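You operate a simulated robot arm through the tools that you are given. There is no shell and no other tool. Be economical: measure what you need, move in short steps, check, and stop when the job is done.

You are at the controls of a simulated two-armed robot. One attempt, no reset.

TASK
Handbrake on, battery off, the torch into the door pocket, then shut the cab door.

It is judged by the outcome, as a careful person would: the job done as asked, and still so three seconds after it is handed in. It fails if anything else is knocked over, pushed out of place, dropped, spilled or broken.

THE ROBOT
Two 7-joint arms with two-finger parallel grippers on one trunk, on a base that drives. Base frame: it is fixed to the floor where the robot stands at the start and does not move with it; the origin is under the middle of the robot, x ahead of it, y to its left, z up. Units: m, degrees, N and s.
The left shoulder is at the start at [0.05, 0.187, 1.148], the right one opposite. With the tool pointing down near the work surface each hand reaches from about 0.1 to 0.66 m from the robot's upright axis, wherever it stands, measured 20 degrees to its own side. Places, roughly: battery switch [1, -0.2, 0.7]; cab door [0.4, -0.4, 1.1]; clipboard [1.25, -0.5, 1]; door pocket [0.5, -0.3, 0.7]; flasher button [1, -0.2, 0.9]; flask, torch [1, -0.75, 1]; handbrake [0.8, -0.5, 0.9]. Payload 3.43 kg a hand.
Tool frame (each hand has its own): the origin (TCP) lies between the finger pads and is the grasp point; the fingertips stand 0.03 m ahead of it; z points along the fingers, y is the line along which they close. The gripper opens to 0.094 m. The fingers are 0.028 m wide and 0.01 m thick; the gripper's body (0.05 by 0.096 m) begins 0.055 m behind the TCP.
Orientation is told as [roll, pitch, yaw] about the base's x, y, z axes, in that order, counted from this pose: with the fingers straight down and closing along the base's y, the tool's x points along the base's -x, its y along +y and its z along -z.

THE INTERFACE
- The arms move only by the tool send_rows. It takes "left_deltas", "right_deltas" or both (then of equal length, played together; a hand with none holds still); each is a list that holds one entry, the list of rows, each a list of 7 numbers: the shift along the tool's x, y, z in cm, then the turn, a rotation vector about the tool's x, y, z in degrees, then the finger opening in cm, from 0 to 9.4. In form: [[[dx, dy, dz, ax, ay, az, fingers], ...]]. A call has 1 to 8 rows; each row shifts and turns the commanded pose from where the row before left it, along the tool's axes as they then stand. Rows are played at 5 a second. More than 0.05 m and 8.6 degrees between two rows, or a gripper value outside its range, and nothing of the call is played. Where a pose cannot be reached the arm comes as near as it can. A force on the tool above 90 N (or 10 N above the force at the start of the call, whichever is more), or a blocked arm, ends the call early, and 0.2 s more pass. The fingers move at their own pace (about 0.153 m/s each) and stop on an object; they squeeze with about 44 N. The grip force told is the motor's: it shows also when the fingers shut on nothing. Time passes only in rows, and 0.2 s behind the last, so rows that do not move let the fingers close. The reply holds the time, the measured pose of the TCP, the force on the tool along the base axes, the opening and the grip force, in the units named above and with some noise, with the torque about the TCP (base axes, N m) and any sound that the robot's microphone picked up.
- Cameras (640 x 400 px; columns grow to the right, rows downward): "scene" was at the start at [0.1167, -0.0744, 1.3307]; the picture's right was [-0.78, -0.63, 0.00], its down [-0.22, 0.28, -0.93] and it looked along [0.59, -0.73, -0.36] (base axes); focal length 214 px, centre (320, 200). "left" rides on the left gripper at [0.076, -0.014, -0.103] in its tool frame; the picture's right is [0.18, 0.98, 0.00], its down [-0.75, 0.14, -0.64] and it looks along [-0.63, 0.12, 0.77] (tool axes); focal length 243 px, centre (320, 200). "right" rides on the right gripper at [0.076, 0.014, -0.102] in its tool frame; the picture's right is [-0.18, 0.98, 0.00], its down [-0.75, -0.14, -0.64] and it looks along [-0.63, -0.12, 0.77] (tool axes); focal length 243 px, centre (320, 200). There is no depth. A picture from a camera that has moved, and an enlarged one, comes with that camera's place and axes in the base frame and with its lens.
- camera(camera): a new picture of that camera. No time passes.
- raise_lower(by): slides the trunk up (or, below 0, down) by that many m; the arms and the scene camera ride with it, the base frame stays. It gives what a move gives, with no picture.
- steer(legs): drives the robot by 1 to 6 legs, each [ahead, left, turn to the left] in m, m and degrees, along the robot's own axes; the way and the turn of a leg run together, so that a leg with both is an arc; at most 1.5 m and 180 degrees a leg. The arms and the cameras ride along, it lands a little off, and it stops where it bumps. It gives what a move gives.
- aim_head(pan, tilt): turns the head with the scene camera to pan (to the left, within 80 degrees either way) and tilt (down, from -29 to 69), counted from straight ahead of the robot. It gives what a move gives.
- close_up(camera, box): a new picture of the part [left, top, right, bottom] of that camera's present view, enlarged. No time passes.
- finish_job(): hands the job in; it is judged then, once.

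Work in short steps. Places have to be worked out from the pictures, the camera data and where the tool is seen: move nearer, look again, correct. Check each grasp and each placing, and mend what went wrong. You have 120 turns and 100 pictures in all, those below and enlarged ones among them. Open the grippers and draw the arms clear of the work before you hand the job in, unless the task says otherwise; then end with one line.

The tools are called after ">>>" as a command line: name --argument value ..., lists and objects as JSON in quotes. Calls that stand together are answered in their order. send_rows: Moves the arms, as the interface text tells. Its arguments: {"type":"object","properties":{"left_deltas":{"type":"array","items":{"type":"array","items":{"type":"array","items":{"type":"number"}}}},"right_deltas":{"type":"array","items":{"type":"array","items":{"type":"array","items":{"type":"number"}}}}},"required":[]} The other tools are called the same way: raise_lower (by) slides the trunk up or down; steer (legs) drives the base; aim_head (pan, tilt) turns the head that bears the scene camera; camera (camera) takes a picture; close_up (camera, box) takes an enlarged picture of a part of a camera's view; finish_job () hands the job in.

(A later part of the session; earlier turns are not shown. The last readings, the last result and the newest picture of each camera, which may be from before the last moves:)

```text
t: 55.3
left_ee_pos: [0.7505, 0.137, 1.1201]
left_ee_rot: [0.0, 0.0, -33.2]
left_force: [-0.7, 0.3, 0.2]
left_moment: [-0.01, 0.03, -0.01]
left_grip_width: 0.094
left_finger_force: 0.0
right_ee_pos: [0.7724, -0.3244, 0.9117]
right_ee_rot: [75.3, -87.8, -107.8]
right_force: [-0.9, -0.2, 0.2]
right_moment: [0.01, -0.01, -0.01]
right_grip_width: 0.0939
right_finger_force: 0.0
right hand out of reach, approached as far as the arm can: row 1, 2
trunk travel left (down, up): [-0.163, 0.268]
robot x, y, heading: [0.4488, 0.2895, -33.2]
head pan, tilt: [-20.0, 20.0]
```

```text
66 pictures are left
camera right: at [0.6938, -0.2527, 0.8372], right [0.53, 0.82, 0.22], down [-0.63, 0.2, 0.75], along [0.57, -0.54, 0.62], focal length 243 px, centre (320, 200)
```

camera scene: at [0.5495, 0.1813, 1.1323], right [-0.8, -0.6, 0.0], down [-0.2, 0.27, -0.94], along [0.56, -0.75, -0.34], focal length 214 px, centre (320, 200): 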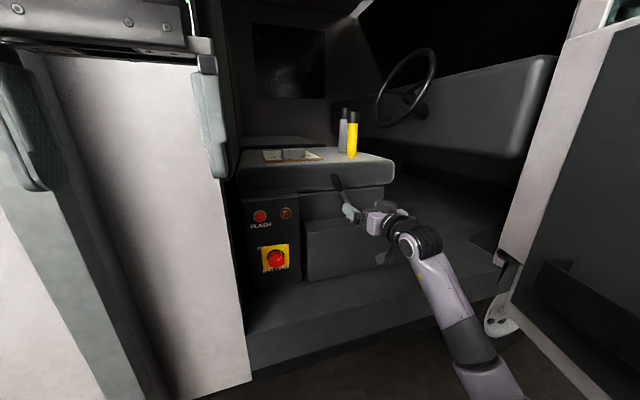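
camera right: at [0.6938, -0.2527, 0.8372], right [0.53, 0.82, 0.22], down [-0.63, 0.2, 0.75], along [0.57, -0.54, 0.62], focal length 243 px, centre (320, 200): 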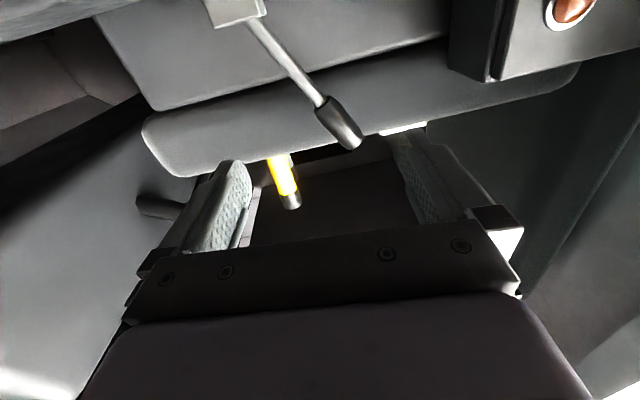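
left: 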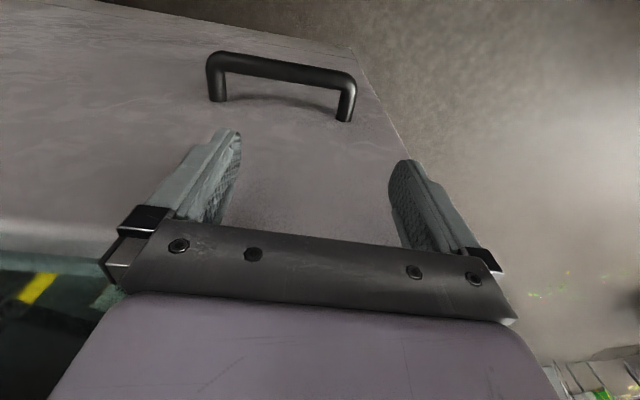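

The handbrake stays rearwards (ON). Next the battery switch: I pull the right hand back, bring it left and down in front of the knob, and pre-rotate it +42° for a counter-clockwise quarter turn.

>>> send_rows --right_deltas '[[[0, 0, -4.5, 0, 0, 0, 9.4], [0, 0, -4.5, 0, 0, 0, 9.4], [3, 3.9, 0, 0, 0, 0, 9.4], [3, 3.9, 0, 0, 0, 0, 9.4], [3, 3.9, 0, 0, 0, 0, 9.4], [3, 3.9, 0, 0, 0, 0, 9.4], [3, 3.9, 0, 0, 0, 0, 9.4], [3, 3.9, 0, 0, 0, 0, 9.4]]]'

>>> steer --legs '[[0.08, 0, 0]]'

>>> camera --camera "scene"

>>> camera --camera "right"

```text
t: 57.1
left_ee_pos: [0.7502, 0.1362, 1.1203]
left_ee_rot: [0.0, 0.1, -33.2]
left_force: [-0.3, 0.1, -0.6]
left_moment: [-0.01, 0.01, 0.0]
left_grip_width: 0.0941
left_finger_force: 0.1
right_ee_pos: [0.7031, -0.2663, 0.9055]
right_ee_rot: [76.2, -87.8, -108.7]
right_force: [-0.8, -0.9, -0.3]
right_moment: [-0.02, 0.03, 0.01]
right_grip_width: 0.0939
right_finger_force: 0.2
right hand out of reach, approached as far as the arm can: row 3, 4, 5, 6, 7, 8
trunk travel left (down, up): [-0.163, 0.268]
robot x, y, heading: [0.4401, 0.289, -33.2]
head pan, tilt: [-20.0, 20.0]
```

```text
t: 58.1
left_ee_pos: [0.817, 0.0922, 1.1203]
left_ee_rot: [0.0, 0.1, -33.1]
left_force: [0.3, -0.9, 0.2]
left_moment: [0.04, 0.02, 0.0]
left_grip_width: 0.0941
left_finger_force: 0.1
right_ee_pos: [0.7689, -0.3099, 0.9065]
right_ee_rot: [75.6, -87.7, -108.2]
right_force: [0.5, 1.1, -0.5]
right_moment: [-0.02, 0.0, -0.01]
right_grip_width: 0.0943
right_finger_force: 0.1
trunk travel left (down, up): [-0.163, 0.268]
robot x, y, heading: [0.509, 0.2421, -33.2]
head pan, tilt: [-20.0, 20.0]
```

```text
65 pictures are left
camera scene: at [0.6163, 0.1375, 1.1322], right [-0.8, -0.6, 0.0], down [-0.2, 0.27, -0.94], along [0.56, -0.75, -0.34], focal length 214 px, centre (320, 200)
```

scene: 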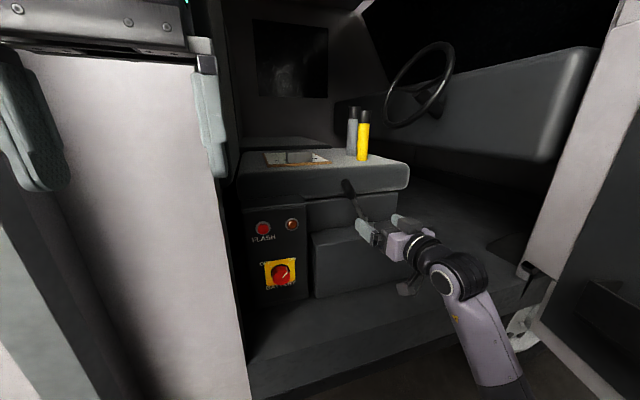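

```text
64 pictures are left
camera right: at [0.6918, -0.2394, 0.8312], right [0.53, 0.82, 0.22], down [-0.63, 0.2, 0.75], along [0.57, -0.54, 0.62], focal length 243 px, centre (320, 200)
```

right: 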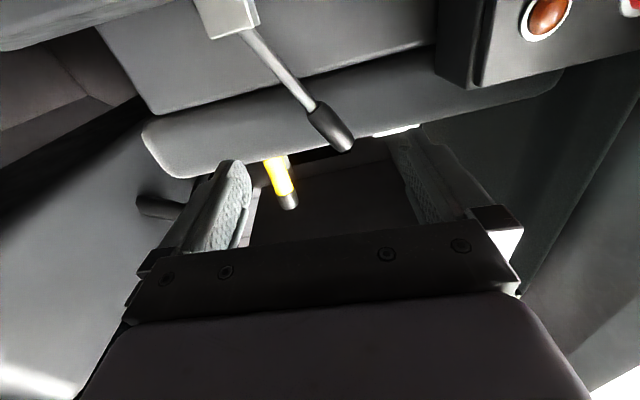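

The arm can't move further left in this pose, so I use the base: strafe left to bring the hand in front of the panel, then lower the trunk.

>>> steer --legs '[[-0.04, 0, 0], [0, 0.22, 0]]'

>>> raise_lower --by -0.16

>>> camera --camera "scene"

>>> camera --camera "right"

```text
t: 61.2
left_ee_pos: [0.9061, 0.3018, 1.1195]
left_ee_rot: [0.0, 0.1, -33.2]
left_force: [0.0, -0.5, -0.3]
left_moment: [0.0, 0.03, 0.01]
left_grip_width: 0.0938
left_finger_force: 0.1
right_ee_pos: [0.8578, -0.1015, 0.9061]
right_ee_rot: [75.9, -87.8, -108.7]
right_force: [-0.3, -0.3, 0.6]
right_moment: [-0.01, -0.02, -0.02]
right_grip_width: 0.0938
right_finger_force: 0.1
trunk travel left (down, up): [-0.163, 0.268]
robot x, y, heading: [0.5994, 0.4583, -33.3]
head pan, tilt: [-20.0, 20.0]
```

```text
t: 63.0
left_ee_pos: [0.905, 0.3012, 0.96]
left_ee_rot: [0.0, 0.0, -33.4]
left_force: [0.0, -0.1, 0.3]
left_moment: [-0.01, -0.02, 0.02]
left_grip_width: 0.0942
left_finger_force: 0.1
right_ee_pos: [0.8562, -0.1019, 0.7473]
right_ee_rot: [76.1, -87.8, -108.9]
right_force: [0.7, 0.2, 0.3]
right_moment: [-0.01, 0.0, 0.01]
right_grip_width: 0.0939
right_finger_force: 0.2
trunk travel left (down, up): [-0.003, 0.428]
robot x, y, heading: [0.6017, 0.4524, -33.2]
head pan, tilt: [-20.0, 20.0]
```

```text
63 pictures are left
camera scene: at [0.705, 0.3465, 0.9723], right [-0.8, -0.6, 0.0], down [-0.2, 0.27, -0.94], along [0.56, -0.75, -0.34], focal length 214 px, centre (320, 200)
```

scene: 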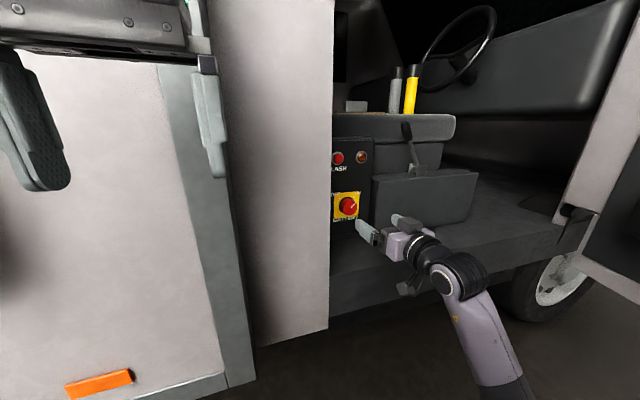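

```text
62 pictures are left
camera right: at [0.7798, -0.0306, 0.6713], right [0.53, 0.82, 0.22], down [-0.63, 0.2, 0.75], along [0.57, -0.54, 0.62], focal length 243 px, centre (320, 200)
```

right: 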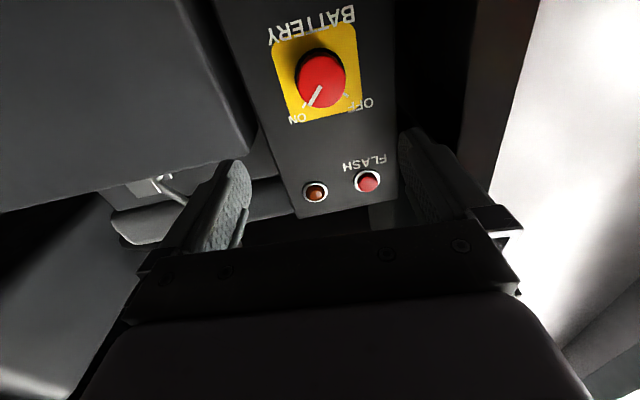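

The wrist camera sees the knob clearly; I place it at [1.0,-0.19,0.73], straight ahead about 17 cm. I lower 1.7 cm and pre-rotate the gripper clockwise (+42°).

>>> send_rows --right_deltas '[[[1.6, 0.4, 0, 0, 0, 0, 8], [0, 0, 0, 0, 0, 8.5, 8], [0, 0, 0, 0, 0, 8.5, 8], [0, 0, 0, 0, 0, 8.5, 8], [0, 0, 0, 0, 0, 8.5, 8], [0, 0, 0, 0, 0, 8.5, 8]]]'

>>> camera --camera "right"

```text
t: 64.4
left_ee_pos: [0.9057, 0.301, 0.9595]
left_ee_rot: [0.0, 0.1, -33.2]
left_force: [-0.4, 0.4, -0.6]
left_moment: [-0.03, 0.02, -0.01]
left_grip_width: 0.0939
left_finger_force: 0.2
right_ee_pos: [0.8578, -0.1005, 0.7382]
right_ee_rot: [89.2, -45.2, -122.2]
right_force: [-0.3, -0.1, -0.2]
right_moment: [-0.01, 0.01, 0.01]
right_grip_width: 0.0798
right_finger_force: 0.2
right hand out of reach, approached as far as the arm can: row 1
trunk travel left (down, up): [-0.003, 0.428]
robot x, y, heading: [0.6006, 0.4573, -33.5]
head pan, tilt: [-20.0, 20.0]
```

```text
61 pictures are left
camera right: at [0.8062, 0.0097, 0.6945], right [0.31, 0.47, 0.82], down [-0.88, -0.19, 0.44], along [0.36, -0.86, 0.36], focal length 243 px, centre (320, 200)
```

right: 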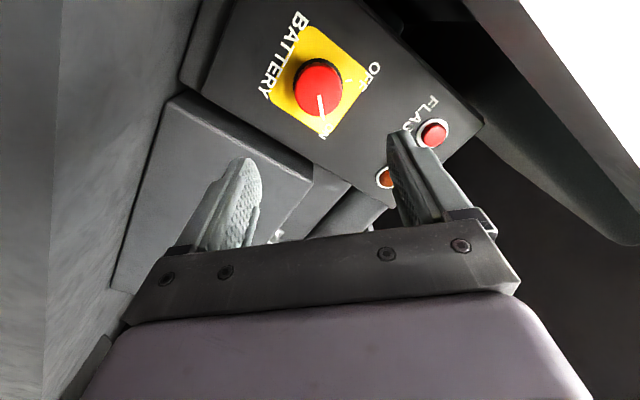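

Rotated. Fingers lie up-left/down-right, clear of the FLASH button. I approach 12.5 cm, correcting 0.8 cm down.

>>> send_rows --right_deltas '[[[0.57, -0.57, 3, 0, 0, 0, 8], [0, 0, 3.2, 0, 0, 0, 8], [0, 0, 3.2, 0, 0, 0, 8], [0, 0, 3.1, 0, 0, 0, 8]]]'

>>> camera --camera "right"

>>> close_up --camera "scene" --box '[300, 130, 440, 260]'

```text
t: 65.4
left_ee_pos: [0.9058, 0.3013, 0.9591]
left_ee_rot: [0.1, 0.1, -33.3]
left_force: [0.6, -0.3, 0.1]
left_moment: [0.01, -0.05, -0.01]
left_grip_width: 0.0941
left_finger_force: 0.0
right_ee_pos: [0.9644, -0.1675, 0.7284]
right_ee_rot: [89.2, -45.4, -122.0]
right_force: [-0.3, 0.0, -0.2]
right_moment: [0.01, -0.04, 0.01]
right_grip_width: 0.08
right_finger_force: 0.1
trunk travel left (down, up): [-0.003, 0.428]
robot x, y, heading: [0.6016, 0.4557, -33.0]
head pan, tilt: [-20.0, 20.0]
```

```text
60 pictures are left
camera right: at [0.9123, -0.0578, 0.6848], right [0.31, 0.48, 0.82], down [-0.88, -0.19, 0.44], along [0.36, -0.86, 0.36], focal length 243 px, centre (320, 200)
```

right: 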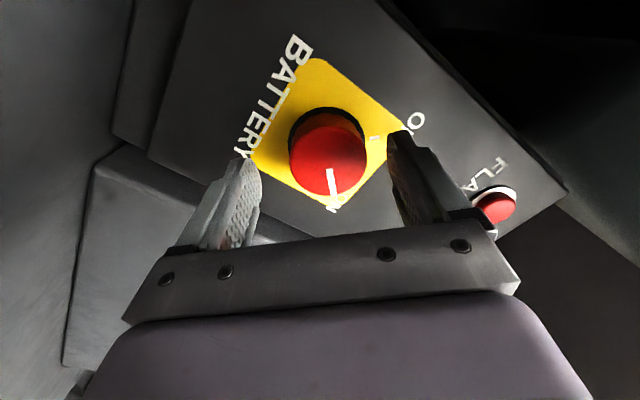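

```text
3.08 times, centred on (370, 195) of scene
camera zoom: at [0.705, 0.3465, 0.9723], right [-0.8, -0.6, 0.0], down [-0.2, 0.27, -0.94], along [0.56, -0.75, -0.34], focal length 660 px, centre (166, 215)
```

zoom: 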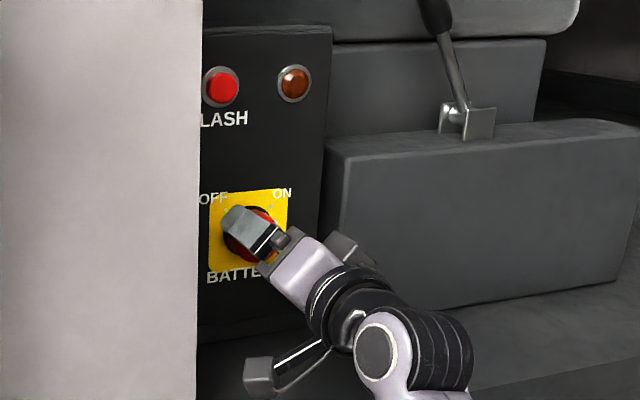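

The knob is centred and already ~2 cm between the fingertips. I close on it.

>>> send_rows --right_deltas '[[[0, 0, 0.4, 0, 0, 0, 6], [0, 0, 0, 0, 0, 0, 4], [0, 0, 0, 0, 0, 0, 2]]]'

>>> camera --camera "right"

```text
t: 66.2
left_ee_pos: [0.9059, 0.3029, 0.9612]
left_ee_rot: [0.0, -0.1, -33.2]
left_force: [0.5, 0.7, -0.2]
left_moment: [0.02, 0.01, 0.0]
left_grip_width: 0.0941
left_finger_force: 0.0
right_ee_pos: [0.9697, -0.1674, 0.7311]
right_ee_rot: [89.6, -45.4, -122.2]
right_force: [7.1, 10.5, 7.8]
right_moment: [-0.03, -0.04, 0.28]
right_grip_width: 0.0479
right_finger_force: 45.6
trunk travel left (down, up): [-0.003, 0.428]
robot x, y, heading: [0.605, 0.4561, -33.5]
head pan, tilt: [-20.0, 20.0]
```

```text
58 pictures are left
camera right: at [0.9168, -0.0574, 0.6874], right [0.31, 0.48, 0.82], down [-0.88, -0.19, 0.44], along [0.37, -0.86, 0.36], focal length 243 px, centre (320, 200)
```

right: 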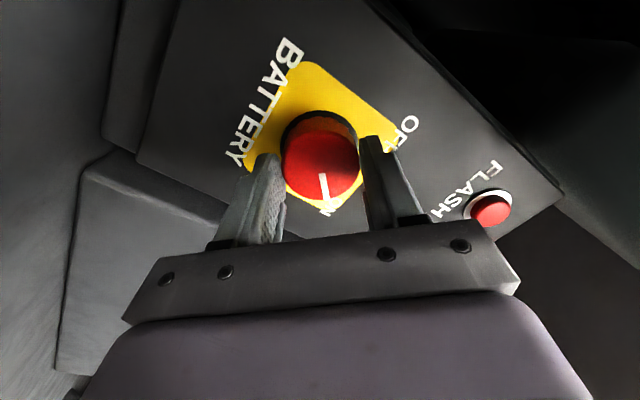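

Gripped at 4.8 cm. I turn counter-clockwise (negative about tool z).

>>> send_rows --right_deltas '[[[0, 0, 0, 0, 0, -8.5, 2], [0, 0, 0, 0, 0, -8.5, 2], [0, 0, 0, 0, 0, -8.5, 2], [0, 0, 0, 0, 0, -8.5, 2], [0, 0, 0, 0, 0, -8.5, 2], [0, 0, 0, 0, 0, -8.5, 2]]]'

>>> camera --camera "right"

```text
t: 67.6
left_ee_pos: [0.9072, 0.3025, 0.9597]
left_ee_rot: [-0.1, 0.1, -33.3]
left_force: [-0.6, 1.6, -0.1]
left_moment: [0.0, 0.0, 0.03]
left_grip_width: 0.0941
left_finger_force: 0.1
right_ee_pos: [0.9679, -0.168, 0.7318]
right_ee_rot: [88.0, -79.4, -119.8]
right_force: [34.9, 2.6, 16.0]
right_moment: [-0.07, -0.06, -0.04]
right_grip_width: 0.0483
right_finger_force: 44.7
right hand out of reach, approached as far as the arm can: row 4, 5, 6
trunk travel left (down, up): [-0.003, 0.428]
robot x, y, heading: [0.5986, 0.456, -33.1]
head pan, tilt: [-20.0, 20.0]
```

```text
57 pictures are left
camera right: at [0.8954, -0.0893, 0.6587], right [0.49, 0.79, 0.36], down [-0.69, 0.1, 0.72], along [0.53, -0.6, 0.59], focal length 243 px, centre (320, 200)
```

right: 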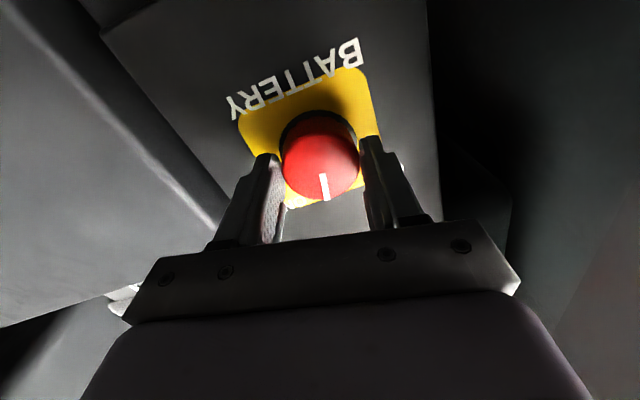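

It turned ~35° with the knob firmly held before a wrist limit. I open, rotate back clockwise, and will regrip for the rest.

>>> send_rows --right_deltas '[[[0, 0, 0, 0, 0, 0, 8], [0, 0, 0, 0, 0, 0, 8], [0, 0, 0, 0, 0, 8.5, 8], [0, 0, 0, 0, 0, 8.5, 8], [0, 0, 0, 0, 0, 8.5, 8], [0, 0, 0, 0, 0, 8.5, 8], [0, 0, 0, 0, 0, 8.5, 8], [0, 0, 0, 0, 0, 8.5, 8]]]'

>>> camera --camera "right"

```text
t: 69.4
left_ee_pos: [0.9067, 0.2998, 0.9592]
left_ee_rot: [0.0, 0.1, -33.3]
left_force: [-0.4, 0.4, 0.9]
left_moment: [0.02, -0.02, 0.0]
left_grip_width: 0.0939
left_finger_force: 0.0
right_ee_pos: [0.9666, -0.1695, 0.7291]
right_ee_rot: [89.2, -28.0, -121.7]
right_force: [0.0, -0.2, -0.1]
right_moment: [-0.02, 0.01, 0.0]
right_grip_width: 0.08
right_finger_force: 0.0
trunk travel left (down, up): [-0.003, 0.428]
robot x, y, heading: [0.5996, 0.4568, -33.1]
head pan, tilt: [-20.0, 20.0]
```

```text
56 pictures are left
camera right: at [0.9181, -0.0521, 0.7062], right [0.17, 0.25, 0.95], down [-0.93, -0.28, 0.24], along [0.33, -0.93, 0.18], focal length 243 px, centre (320, 200)
```

right: 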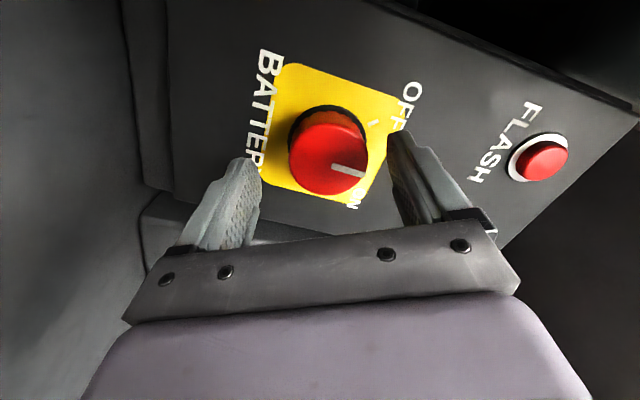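

The pointer moved; roughly 55–60° remains to the OFF tick. I rotate back 17° more, regrip and turn again.

>>> send_rows --right_deltas '[[[0, 0, 0, 0, 0, 8.5, 8], [0, 0, 0, 0, 0, 8.5, 8], [0, 0, 0, 0, 0, 0, 5], [0, 0, 0, 0, 0, 0, 2], [0, 0, 0, 0, 0, 0, 2]]]'

>>> send_rows --right_deltas '[[[0, 0, 0, 0, 0, -8.5, 2], [0, 0, 0, 0, 0, -8.5, 2], [0, 0, 0, 0, 0, -8.5, 2], [0, 0, 0, 0, 0, -8.5, 2], [0, 0, 0, 0, 0, -8.5, 2], [0, 0, 0, 0, 0, -8.5, 2], [0, 0, 0, 0, 0, -8.5, 2]]]'

>>> camera --camera "right"

```text
t: 70.6
left_ee_pos: [0.906, 0.3025, 0.96]
left_ee_rot: [0.0, 0.0, -33.3]
left_force: [-0.3, 0.4, -0.2]
left_moment: [0.02, -0.02, 0.03]
left_grip_width: 0.094
left_finger_force: 0.0
right_ee_pos: [0.9653, -0.1694, 0.7328]
right_ee_rot: [90.0, -11.4, -121.9]
right_force: [10.5, -3.5, 16.6]
right_moment: [-0.15, -0.33, 0.62]
right_grip_width: 0.0472
right_finger_force: 44.5
trunk travel left (down, up): [-0.003, 0.428]
robot x, y, heading: [0.6024, 0.4575, -33.3]
head pan, tilt: [-20.0, 20.0]
```

```text
t: 72.2
left_ee_pos: [0.9065, 0.3026, 0.9609]
left_ee_rot: [0.0, 0.0, -33.2]
left_force: [-0.6, -0.6, -0.1]
left_moment: [-0.02, -0.04, 0.01]
left_grip_width: 0.0941
left_finger_force: 0.1
right_ee_pos: [0.966, -0.1662, 0.7299]
right_ee_rot: [88.8, -70.8, -120.5]
right_force: [5.8, 16.0, 12.7]
right_moment: [0.43, -0.56, 0.3]
right_grip_width: 0.0483
right_finger_force: 44.3
trunk travel left (down, up): [-0.003, 0.428]
robot x, y, heading: [0.6027, 0.4572, -33.4]
head pan, tilt: [-20.0, 20.0]
```

```text
55 pictures are left
camera right: at [0.8993, -0.0791, 0.6641], right [0.46, 0.74, 0.5], down [-0.74, 0.01, 0.67], along [0.49, -0.68, 0.55], focal length 243 px, centre (320, 200)
```

right: 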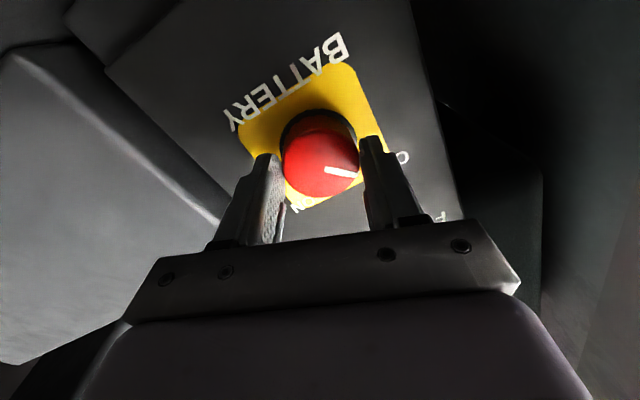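

The pointer now points at OFF. I release, turn the gripper clear and check.

>>> send_rows --right_deltas '[[[0, 0, 0, 0, 0, -4, 2], [0, 0, 0, 0, 0, 0, 8], [0, 0, 0, 0, 0, 0, 8], [0, 0, -4, 0, 0, 0, 8], [0, 0, -4, 0, 0, 0, 8], [0, 0, -4, 0, 0, 0, 8], [0, 0, -4, 0, 0, 0, 8]]]'

>>> camera --camera "right"

>>> close_up --camera "scene" --box '[300, 130, 440, 260]'

```text
t: 73.8
left_ee_pos: [0.9055, 0.3025, 0.9605]
left_ee_rot: [-0.1, 0.1, -33.3]
left_force: [-0.1, -0.4, -0.2]
left_moment: [0.0, 0.02, -0.03]
left_grip_width: 0.0938
left_finger_force: 0.0
right_ee_pos: [0.8298, -0.0841, 0.732]
right_ee_rot: [87.6, -74.7, -119.8]
right_force: [0.6, -0.2, 0.5]
right_moment: [0.02, 0.0, 0.0]
right_grip_width: 0.08
right_finger_force: 0.0
trunk travel left (down, up): [-0.003, 0.428]
robot x, y, heading: [0.6002, 0.4534, -33.5]
head pan, tilt: [-20.0, 20.0]
```

```text
54 pictures are left
camera right: at [0.7614, 0.0004, 0.6628], right [0.48, 0.76, 0.44], down [-0.72, 0.05, 0.7], along [0.51, -0.65, 0.57], focal length 243 px, centre (320, 200)
```

right: 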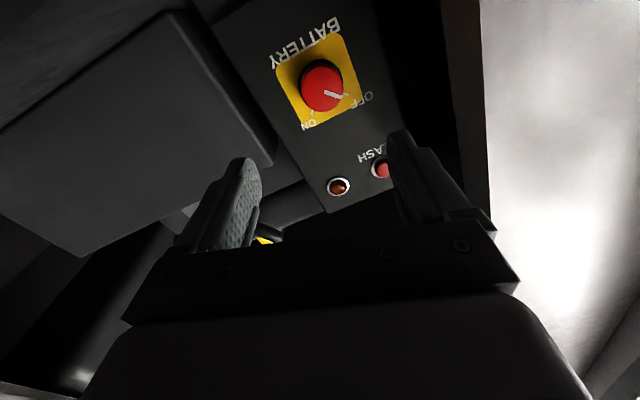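

```text
3.08 times, centred on (370, 195) of scene
camera zoom: at [0.7051, 0.3465, 0.9723], right [-0.8, -0.6, 0.0], down [-0.2, 0.27, -0.94], along [0.56, -0.75, -0.34], focal length 660 px, centre (166, 215)
```

zoom: 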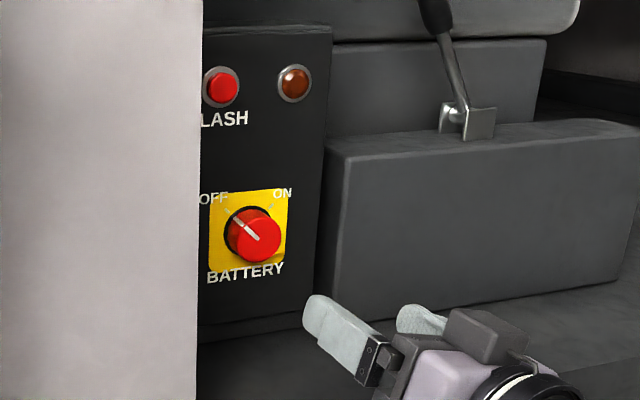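

Battery reads OFF. Next the torch (≈[0.967,-0.594], standing z 1.0–1.165, flask ~8 cm behind it). I level the right gripper, pull the left hand back a bit, raise the trunk.

>>> send_rows --left_deltas '[[[3, 0, 0, 0, 0, 0, 9.4], [3, 0, 0, 0, 0, 0, 9.4], [3, 0, 0, 0, 0, 0, 9.4]]]' --right_deltas '[[[0, 0, 0, 0, 0, -4.5, 9.4], [0, 0, 0, 0, 0, -4.5, 9.4], [0, 0, 0, 0, 0, -4.5, 9.4]]]'

>>> raise_lower --by 0.385

>>> steer --legs '[[-0.05, -0.25, 0], [0.08, -0.08, 0]]'

>>> camera --camera "right"

>>> camera --camera "scene"

```text
t: 74.6
left_ee_pos: [0.8446, 0.3451, 0.9632]
left_ee_rot: [-1.7, 0.9, -31.3]
left_force: [-1.4, -6.1, 8.3]
left_moment: [0.84, 0.38, 0.49]
left_grip_width: 0.0939
left_finger_force: 0.0
right_ee_pos: [0.8308, -0.0861, 0.7303]
right_ee_rot: [77.8, -87.2, -109.8]
right_force: [0.5, 0.3, -0.6]
right_moment: [-0.03, 0.01, -0.03]
right_grip_width: 0.0938
right_finger_force: 0.1
trunk travel left (down, up): [-0.003, 0.428]
robot x, y, heading: [0.5995, 0.4547, -33.2]
head pan, tilt: [-20.0, 20.0]
stopped in row 3 (left hand): the force on the tool passed its limit at 107 N (the readings are from after the stop); the commanded pose is now the measured one
```

```text
t: 78.3
left_ee_pos: [0.8442, 0.3459, 1.3494]
left_ee_rot: [-1.6, 0.7, -31.5]
left_force: [6.2, -7.7, 15.4]
left_moment: [1.4, 1.83, 0.34]
left_grip_width: 0.0941
left_finger_force: 0.1
right_ee_pos: [0.8304, -0.0848, 1.1153]
right_ee_rot: [77.8, -87.2, -109.8]
right_force: [0.0, 0.1, 0.1]
right_moment: [-0.02, -0.01, 0.0]
right_grip_width: 0.094
right_finger_force: 0.0
trunk travel left (down, up): [-0.388, 0.043]
robot x, y, heading: [0.6002, 0.4606, -33.5]
head pan, tilt: [-20.0, 20.0]
```

```text
t: 82.1
left_ee_pos: [0.6885, 0.0509, 1.3488]
left_ee_rot: [-1.5, 0.8, -31.5]
left_force: [2.5, -6.2, 14.5]
left_moment: [1.16, 1.34, 0.33]
left_grip_width: 0.0943
left_finger_force: 0.1
right_ee_pos: [0.6738, -0.3803, 1.1148]
right_ee_rot: [77.7, -87.2, -109.7]
right_force: [0.6, 0.7, 0.5]
right_moment: [0.03, -0.04, 0.0]
right_grip_width: 0.0939
right_finger_force: 0.0
trunk travel left (down, up): [-0.388, 0.043]
robot x, y, heading: [0.4449, 0.1587, -33.5]
head pan, tilt: [-20.0, 20.0]
```

```text
52 pictures are left
camera right: at [0.5963, -0.3092, 1.0414], right [0.52, 0.82, 0.23], down [-0.63, 0.19, 0.75], along [0.58, -0.54, 0.62], focal length 243 px, centre (320, 200)
```

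right: 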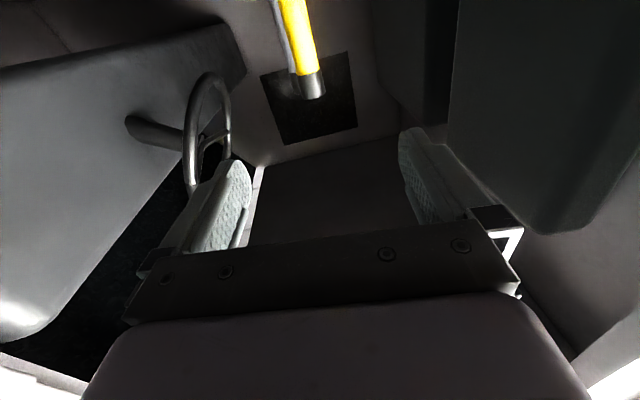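

```text
51 pictures are left
camera scene: at [0.5495, 0.0521, 1.3557], right [-0.8, -0.6, 0.0], down [-0.22, 0.28, -0.93], along [0.56, -0.74, -0.36], focal length 214 px, centre (320, 200)
```

scene: 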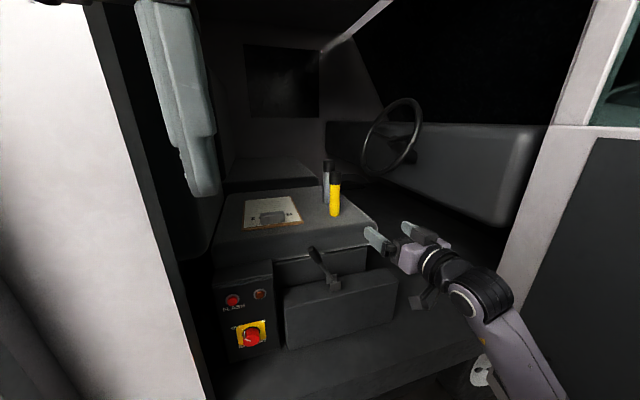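

Torch axis ≈[0.97,-0.60]; the hand needs ~37 cm ahead and 2 cm right. I ease the left hand off the body, then drive 15 cm ahead.

>>> send_rows --left_deltas '[[[-3, 0, 0, 0, 0, 0, 9.4]]]'

>>> steer --legs '[[0.15, -0.02, 0]]'

>>> camera --camera "right"

>>> camera --camera "scene"

```text
t: 82.5
left_ee_pos: [0.7134, 0.035, 1.3488]
left_ee_rot: [-1.5, 0.8, -31.6]
left_force: [-0.7, -0.6, 0.1]
left_moment: [0.03, 0.02, 0.0]
left_grip_width: 0.0939
left_finger_force: 0.0
right_ee_pos: [0.6748, -0.379, 1.1166]
right_ee_rot: [77.4, -87.1, -109.5]
right_force: [0.3, 0.2, 0.2]
right_moment: [0.0, 0.02, 0.02]
right_grip_width: 0.0939
right_finger_force: 0.1
trunk travel left (down, up): [-0.388, 0.043]
robot x, y, heading: [0.4467, 0.1602, -33.4]
head pan, tilt: [-20.0, 20.0]
```

```text
t: 83.9
left_ee_pos: [0.83, -0.0647, 1.348]
left_ee_rot: [-1.4, 0.9, -31.5]
left_force: [0.8, 0.9, -0.2]
left_moment: [0.01, 0.02, -0.02]
left_grip_width: 0.0941
left_finger_force: 0.1
right_ee_pos: [0.7886, -0.4811, 1.1157]
right_ee_rot: [77.2, -87.1, -109.3]
right_force: [0.1, -0.4, 0.6]
right_moment: [-0.03, 0.0, 0.01]
right_grip_width: 0.094
right_finger_force: 0.0
trunk travel left (down, up): [-0.388, 0.043]
robot x, y, heading: [0.5603, 0.0593, -33.2]
head pan, tilt: [-20.0, 20.0]
```

```text
50 pictures are left
camera right: at [0.7118, -0.4092, 1.0414], right [0.52, 0.82, 0.23], down [-0.63, 0.19, 0.75], along [0.58, -0.54, 0.62], focal length 243 px, centre (320, 200)
```

right: 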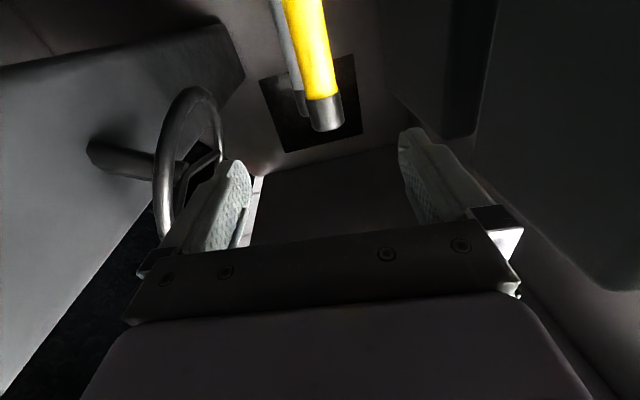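

```text
49 pictures are left
camera scene: at [0.6647, -0.0486, 1.3571], right [-0.8, -0.6, 0.0], down [-0.2, 0.28, -0.94], along [0.56, -0.75, -0.34], focal length 214 px, centre (320, 200)
```

scene: 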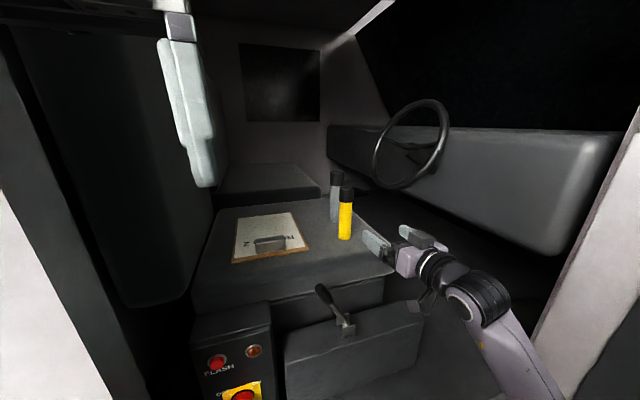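

Torch axis ≈[0.978,-0.602], straight ahead 22 cm. I advance 15 cm, slightly lower.

>>> send_rows --right_deltas '[[[0.4, 0, 3.8, 0, 0, 0, 9.4], [0.4, 0, 3.8, 0, 0, 0, 9.4], [0.4, 0, 3.8, 0, 0, 0, 9.4], [0, 0, 3.8, 0, 0, 0, 9.4]]]'

>>> camera --camera "right"

>>> close_up --camera "scene" --box '[280, 140, 440, 280]'

```text
t: 84.9
left_ee_pos: [0.8298, -0.065, 1.3481]
left_ee_rot: [-1.6, 0.9, -31.5]
left_force: [0.1, -0.8, 0.2]
left_moment: [-0.03, 0.01, 0.01]
left_grip_width: 0.0941
left_finger_force: 0.0
right_ee_pos: [0.9006, -0.554, 1.1046]
right_ee_rot: [75.4, -87.0, -107.0]
right_force: [-0.8, 0.6, 1.0]
right_moment: [-0.01, -0.03, 0.01]
right_grip_width: 0.094
right_finger_force: 0.1
right hand out of reach, approached as far as the arm can: row 3
trunk travel left (down, up): [-0.388, 0.043]
robot x, y, heading: [0.5579, 0.0636, -33.5]
head pan, tilt: [-20.0, 20.0]
```

```text
48 pictures are left
camera right: at [0.8221, -0.4834, 1.0305], right [0.51, 0.83, 0.23], down [-0.63, 0.18, 0.75], along [0.58, -0.53, 0.61], focal length 243 px, centre (320, 200)
```

right: 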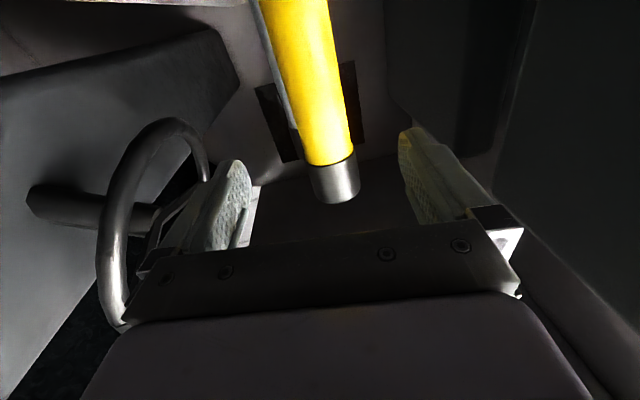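

```text
2.86 times, centred on (360, 210) of scene
camera zoom: at [0.6648, -0.0484, 1.3571], right [-0.8, -0.6, 0.0], down [-0.2, 0.28, -0.94], along [0.56, -0.75, -0.34], focal length 613 px, centre (206, 171)
```

zoom: 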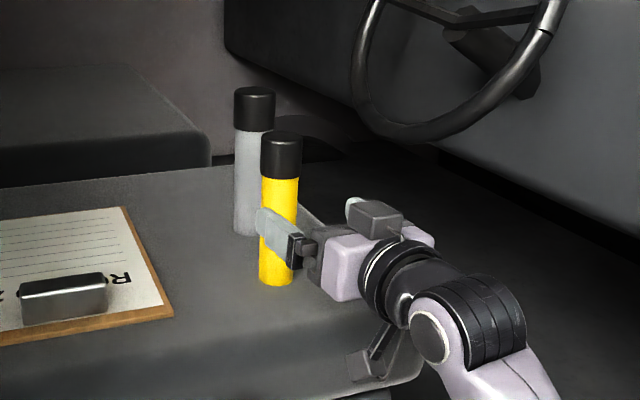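

Aligned. About 9 cm remain; I move 8 cm in.

>>> send_rows --right_deltas '[[[0, 0, 3, 0, 0, 0, 9.4], [0, 0, 3, 0, 0, 0, 9.4], [0, 0, 2, 0, 0, 0, 9.4]]]'

>>> camera --camera "right"

>>> close_up --camera "scene" --box '[280, 140, 440, 280]'

```text
t: 85.7
left_ee_pos: [0.8304, -0.0649, 1.3487]
left_ee_rot: [-1.4, 0.8, -31.5]
left_force: [0.4, 0.0, 0.7]
left_moment: [-0.01, 0.02, 0.02]
left_grip_width: 0.0937
left_finger_force: 0.1
right_ee_pos: [0.9342, -0.5757, 1.1016]
right_ee_rot: [76.2, -87.1, -107.9]
right_force: [0.2, 1.2, 0.2]
right_moment: [0.02, 0.0, 0.01]
right_grip_width: 0.0939
right_finger_force: 0.1
right hand out of reach, approached as far as the arm can: row 1, 2
trunk travel left (down, up): [-0.388, 0.043]
robot x, y, heading: [0.5599, 0.0605, -33.4]
head pan, tilt: [-20.0, 20.0]
```

```text
46 pictures are left
camera right: at [0.8545, -0.5053, 1.0268], right [0.51, 0.83, 0.23], down [-0.63, 0.18, 0.75], along [0.58, -0.53, 0.61], focal length 243 px, centre (320, 200)
```

right: 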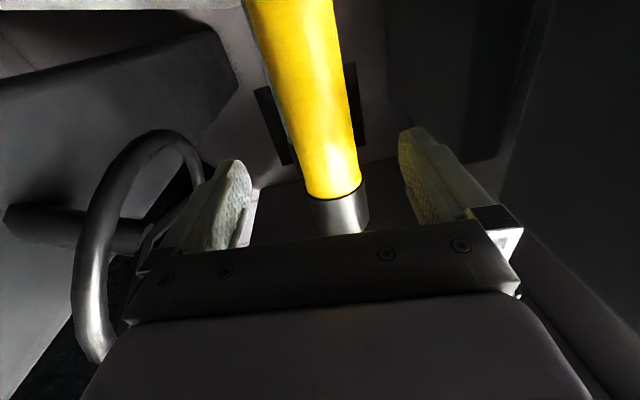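

```text
2.86 times, centred on (360, 210) of scene
camera zoom: at [0.6644, -0.0482, 1.3572], right [-0.8, -0.6, 0.0], down [-0.2, 0.27, -0.94], along [0.56, -0.75, -0.34], focal length 613 px, centre (206, 171)
```

zoom: 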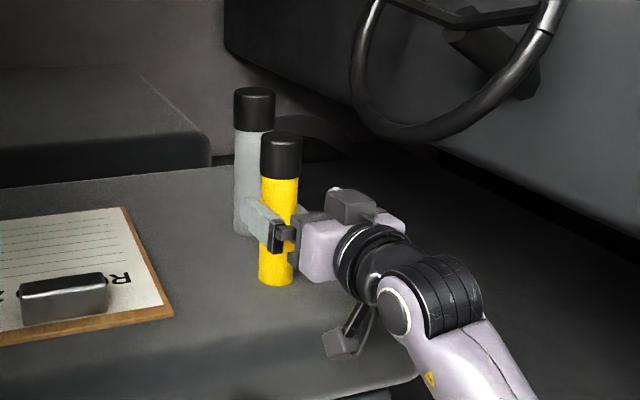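

The arm is at its limit; the torch is still ~5 cm beyond the TCP. I nudge the base 4 cm ahead.

>>> steer --legs '[[0.04, 0, 0]]'

>>> camera --camera "right"

>>> close_up --camera "scene" --box '[280, 140, 440, 280]'

```text
t: 86.6
left_ee_pos: [0.8624, -0.0867, 1.3488]
left_ee_rot: [-1.6, 0.8, -31.5]
left_force: [0.5, 0.7, 0.1]
left_moment: [0.02, -0.01, -0.04]
left_grip_width: 0.0941
left_finger_force: 0.0
right_ee_pos: [0.9662, -0.5973, 1.1028]
right_ee_rot: [80.0, -87.0, -111.8]
right_force: [2.0, -2.1, 8.6]
right_moment: [0.33, 0.49, 0.06]
right_grip_width: 0.0942
right_finger_force: 0.0
trunk travel left (down, up): [-0.388, 0.043]
robot x, y, heading: [0.596, 0.0377, -33.2]
head pan, tilt: [-20.0, 20.0]
```

```text
44 pictures are left
camera right: at [0.8876, -0.527, 1.0282], right [0.51, 0.83, 0.23], down [-0.63, 0.18, 0.75], along [0.58, -0.53, 0.62], focal length 243 px, centre (320, 200)
```

right: 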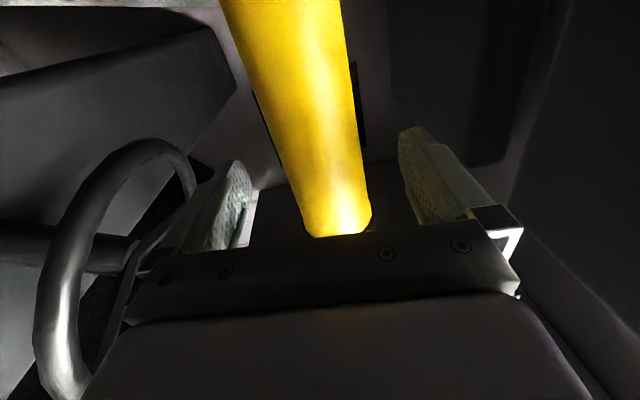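

```text
2.86 times, centred on (360, 210) of scene
camera zoom: at [0.6975, -0.0697, 1.3574], right [-0.8, -0.6, 0.0], down [-0.2, 0.27, -0.94], along [0.56, -0.75, -0.34], focal length 613 px, centre (206, 171)
```

zoom: 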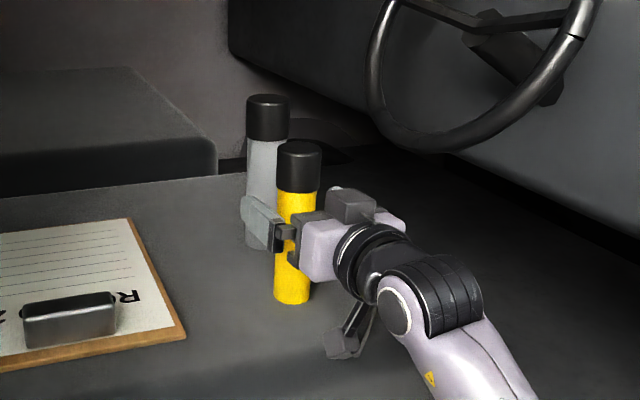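

The torch is between the pads. I close on it.

>>> send_rows --right_deltas '[[[0, 0, 0, 0, 0, 0, 7], [0, 0, 0, 0, 0, 0, 4.5], [0, 0, 0, 0, 0, 0, 2], [0, 0, 0, 0, 0, 0, 2]]]'

>>> close_up --camera "scene" --box '[280, 140, 440, 280]'

```text
t: 87.6
left_ee_pos: [0.8619, -0.0859, 1.348]
left_ee_rot: [-1.7, 0.8, -31.5]
left_force: [0.5, -0.7, 0.4]
left_moment: [0.03, -0.01, -0.03]
left_grip_width: 0.0942
left_finger_force: 0.0
right_ee_pos: [0.9663, -0.598, 1.1033]
right_ee_rot: [81.7, -87.1, -113.4]
right_force: [1.6, 0.0, 3.6]
right_moment: [-0.18, -0.13, 0.01]
right_grip_width: 0.0467
right_finger_force: 43.7
trunk travel left (down, up): [-0.388, 0.043]
robot x, y, heading: [0.5952, 0.0394, -33.5]
head pan, tilt: [-20.0, 20.0]
```

```text
2.86 times, centred on (360, 210) of scene
camera zoom: at [0.6975, -0.0698, 1.3573], right [-0.8, -0.6, 0.0], down [-0.2, 0.27, -0.94], along [0.56, -0.75, -0.34], focal length 613 px, centre (206, 171)
```

zoom: 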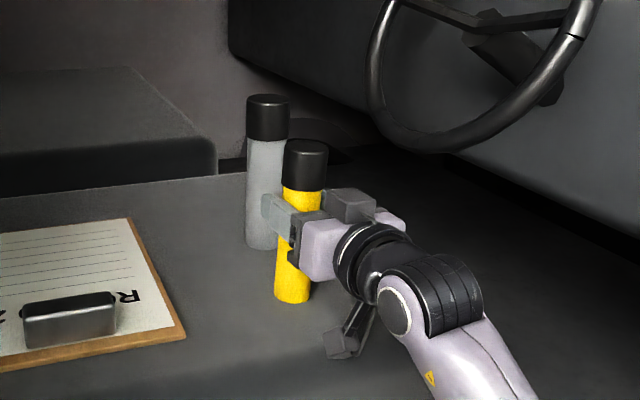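

Gripped (4.7 cm). I lift with the trunk 4 cm and check.

>>> raise_lower --by 0.04

>>> close_up --camera "scene" --box '[280, 140, 440, 280]'

```text
t: 88.4
left_ee_pos: [0.8625, -0.0874, 1.3894]
left_ee_rot: [-1.5, 0.9, -31.6]
left_force: [-1.6, -0.3, 0.7]
left_moment: [-0.01, 0.0, -0.02]
left_grip_width: 0.094
left_finger_force: 0.1
right_ee_pos: [0.966, -0.5977, 1.1419]
right_ee_rot: [78.4, -87.1, -110.2]
right_force: [-0.6, -0.9, -2.2]
right_moment: [-0.01, 0.02, 0.0]
right_grip_width: 0.0471
right_finger_force: 43.8
trunk travel left (down, up): [-0.428, 0.003]
robot x, y, heading: [0.5882, 0.042, -33.4]
head pan, tilt: [-20.0, 20.0]
```

```text
2.86 times, centred on (360, 210) of scene
camera zoom: at [0.6978, -0.0706, 1.3972], right [-0.8, -0.6, 0.0], down [-0.2, 0.28, -0.94], along [0.56, -0.75, -0.34], focal length 613 px, centre (206, 171)
```

zoom: 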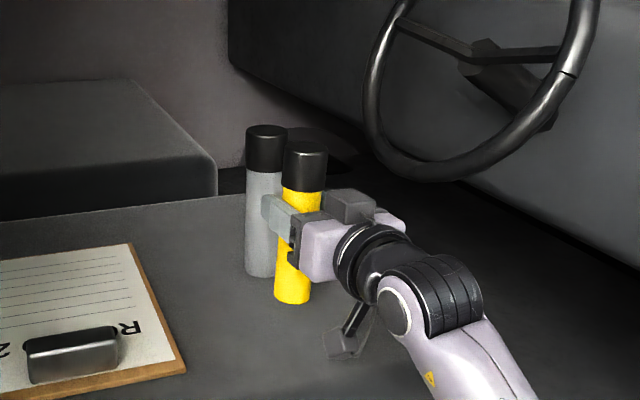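

Torch is held clear of the seat. I back the base out 15 cm and retract the hand while over the sill.

>>> steer --legs '[[-0.13, 0, 0]]'

>>> send_rows --right_deltas '[[[0, 0, -4, 0, 0, 0, 2], [0, 0, -4, 0, 0, 0, 2], [0, 0, -4, 0, 0, 0, 2], [0, 0, -4, 0, 0, 0, 2], [0, 0, -4, 0, 0, 0, 2], [0, 0, -4, 0, 0, 0, 2]]]'

>>> aim_head --pan -70 --tilt 40

>>> camera --camera "scene"

```text
t: 89.7
left_ee_pos: [0.7531, -0.016, 1.3893]
left_ee_rot: [-1.4, 0.7, -31.4]
left_force: [-0.2, -0.1, -0.6]
left_moment: [0.03, -0.02, 0.04]
left_grip_width: 0.0942
left_finger_force: 0.1
right_ee_pos: [0.8577, -0.5261, 1.1422]
right_ee_rot: [80.2, -87.2, -111.8]
right_force: [-0.5, 0.3, -1.2]
right_moment: [0.0, 0.01, 0.01]
right_grip_width: 0.0468
right_finger_force: 43.8
trunk travel left (down, up): [-0.428, 0.003]
robot x, y, heading: [0.4858, 0.1126, -33.3]
head pan, tilt: [-20.0, 20.0]
```

```text
t: 91.1
left_ee_pos: [0.7529, -0.0147, 1.3887]
left_ee_rot: [-1.5, 0.8, -31.5]
left_force: [-0.2, 0.4, -0.1]
left_moment: [0.0, 0.0, 0.02]
left_grip_width: 0.0941
left_finger_force: 0.1
right_ee_pos: [0.6572, -0.4045, 1.1402]
right_ee_rot: [80.3, -86.9, -111.9]
right_force: [0.1, -0.1, -2.4]
right_moment: [0.0, 0.02, 0.01]
right_grip_width: 0.0469
right_finger_force: 44.7
right hand out of reach, approached as far as the arm can: row 6
trunk travel left (down, up): [-0.428, 0.003]
robot x, y, heading: [0.4835, 0.1083, -33.3]
head pan, tilt: [-20.0, 20.0]
```

```text
t: 92.3
left_ee_pos: [0.7542, -0.0159, 1.3892]
left_ee_rot: [-1.6, 0.7, -31.4]
left_force: [-0.5, 0.3, 0.9]
left_moment: [-0.02, -0.03, 0.01]
left_grip_width: 0.0941
left_finger_force: 0.0
right_ee_pos: [0.658, -0.4049, 1.1401]
right_ee_rot: [79.8, -87.2, -111.5]
right_force: [-0.4, -0.2, -2.8]
right_moment: [-0.01, 0.03, 0.02]
right_grip_width: 0.0469
right_finger_force: 44.4
trunk travel left (down, up): [-0.428, 0.003]
robot x, y, heading: [0.4864, 0.1122, -33.3]
head pan, tilt: [-70.0, 40.0]
```

```text
40 pictures are left
camera scene: at [0.5144, -0.007, 1.3659], right [-0.97, 0.23, 0.0], down [0.15, 0.63, -0.77], along [-0.18, -0.75, -0.64], focal length 214 px, centre (320, 200)
```

scene: 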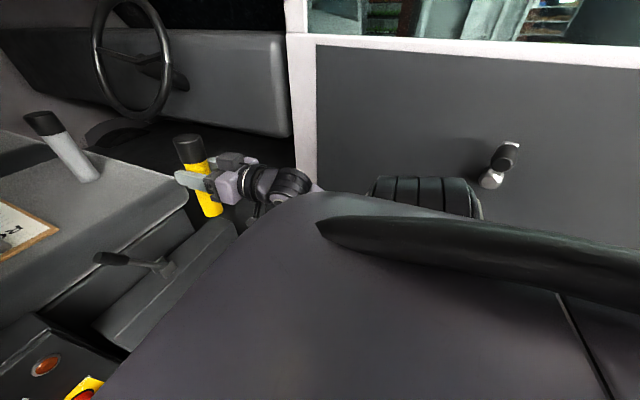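

Held well. I turn right 40° and look at the pocket.

>>> steer --legs '[[0, 0.05, -40]]'

>>> aim_head --pan -30 --tilt 40

>>> camera --camera "scene"

```text
t: 94.6
left_ee_pos: [0.6496, -0.1286, 1.3886]
left_ee_rot: [-1.5, 0.8, -71.4]
left_force: [-0.5, -0.8, -0.2]
left_moment: [0.0, 0.03, 0.0]
left_grip_width: 0.0937
left_finger_force: 0.0
right_ee_pos: [0.3268, -0.3668, 1.1393]
right_ee_rot: [79.9, -87.1, -151.3]
right_force: [0.0, -0.5, -2.4]
right_moment: [0.02, 0.0, 0.02]
right_grip_width: 0.0467
right_finger_force: 44.1
trunk travel left (down, up): [-0.428, 0.003]
robot x, y, heading: [0.5266, 0.136, -73.1]
head pan, tilt: [-70.0, 40.0]
```

```text
t: 95.6
left_ee_pos: [0.6499, -0.1297, 1.3879]
left_ee_rot: [-1.4, 0.8, -71.5]
left_force: [0.9, -0.3, -0.3]
left_moment: [0.02, 0.01, -0.05]
left_grip_width: 0.0939
left_finger_force: 0.1
right_ee_pos: [0.3265, -0.3659, 1.1396]
right_ee_rot: [79.7, -87.1, -151.2]
right_force: [-0.8, 0.1, -2.5]
right_moment: [0.04, 0.02, 0.03]
right_grip_width: 0.0471
right_finger_force: 44.5
trunk travel left (down, up): [-0.428, 0.003]
robot x, y, heading: [0.5262, 0.1387, -73.2]
head pan, tilt: [-30.0, 40.0]
```

```text
39 pictures are left
camera scene: at [0.5217, -0.0014, 1.3658], right [-0.97, 0.23, 0.0], down [0.15, 0.63, -0.77], along [-0.18, -0.75, -0.64], focal length 214 px, centre (320, 200)
```

scene: 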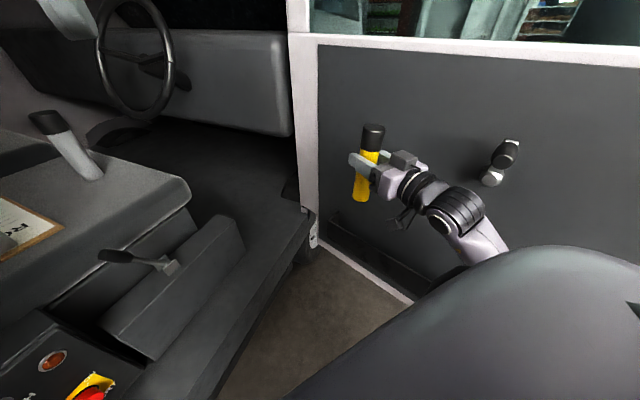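

The pocket lies just below the torch; the door plane seems nearer than I thought. I take a close-up to locate the pocket.

>>> close_up --camera "scene" --box '[280, 110, 520, 330]'

>>> camera --camera "left"

```text
1.82 times, centred on (400, 220) of scene
camera zoom: at [0.5217, -0.0014, 1.3658], right [-0.97, 0.23, 0.0], down [0.15, 0.63, -0.77], along [-0.18, -0.75, -0.64], focal length 390 px, centre (174, 164)
```

zoom: 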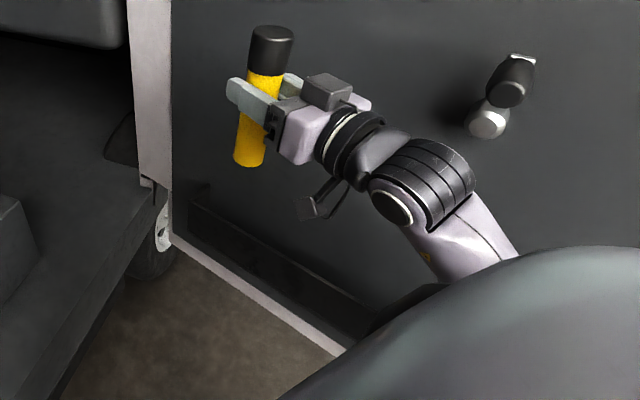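

```text
37 pictures are left
camera left: at [0.6166, -0.0621, 1.4929], right [0.87, 0.49, -0.02], down [0.39, -0.67, 0.63], along [0.29, -0.56, -0.78], focal length 243 px, centre (320, 200)
```

left: 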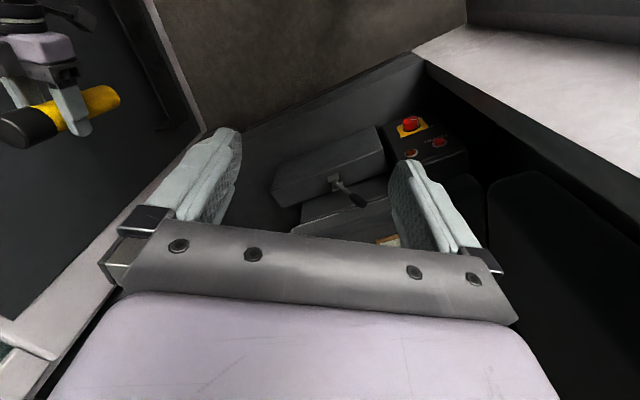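

>>> close_up --camera "left" --box '[0, 0, 250, 160]'

```text
2.50 times, centred on (125, 80) of left
camera zoom: at [0.6166, -0.0621, 1.4929], right [0.87, 0.49, -0.02], down [0.39, -0.67, 0.63], along [0.29, -0.56, -0.78], focal length 606 px, centre (808, 500)
```

zoom: 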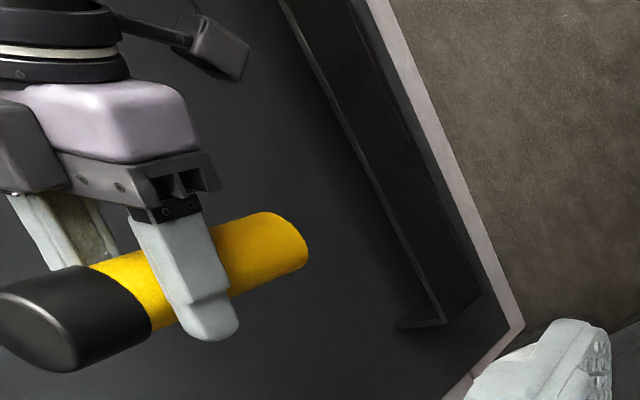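

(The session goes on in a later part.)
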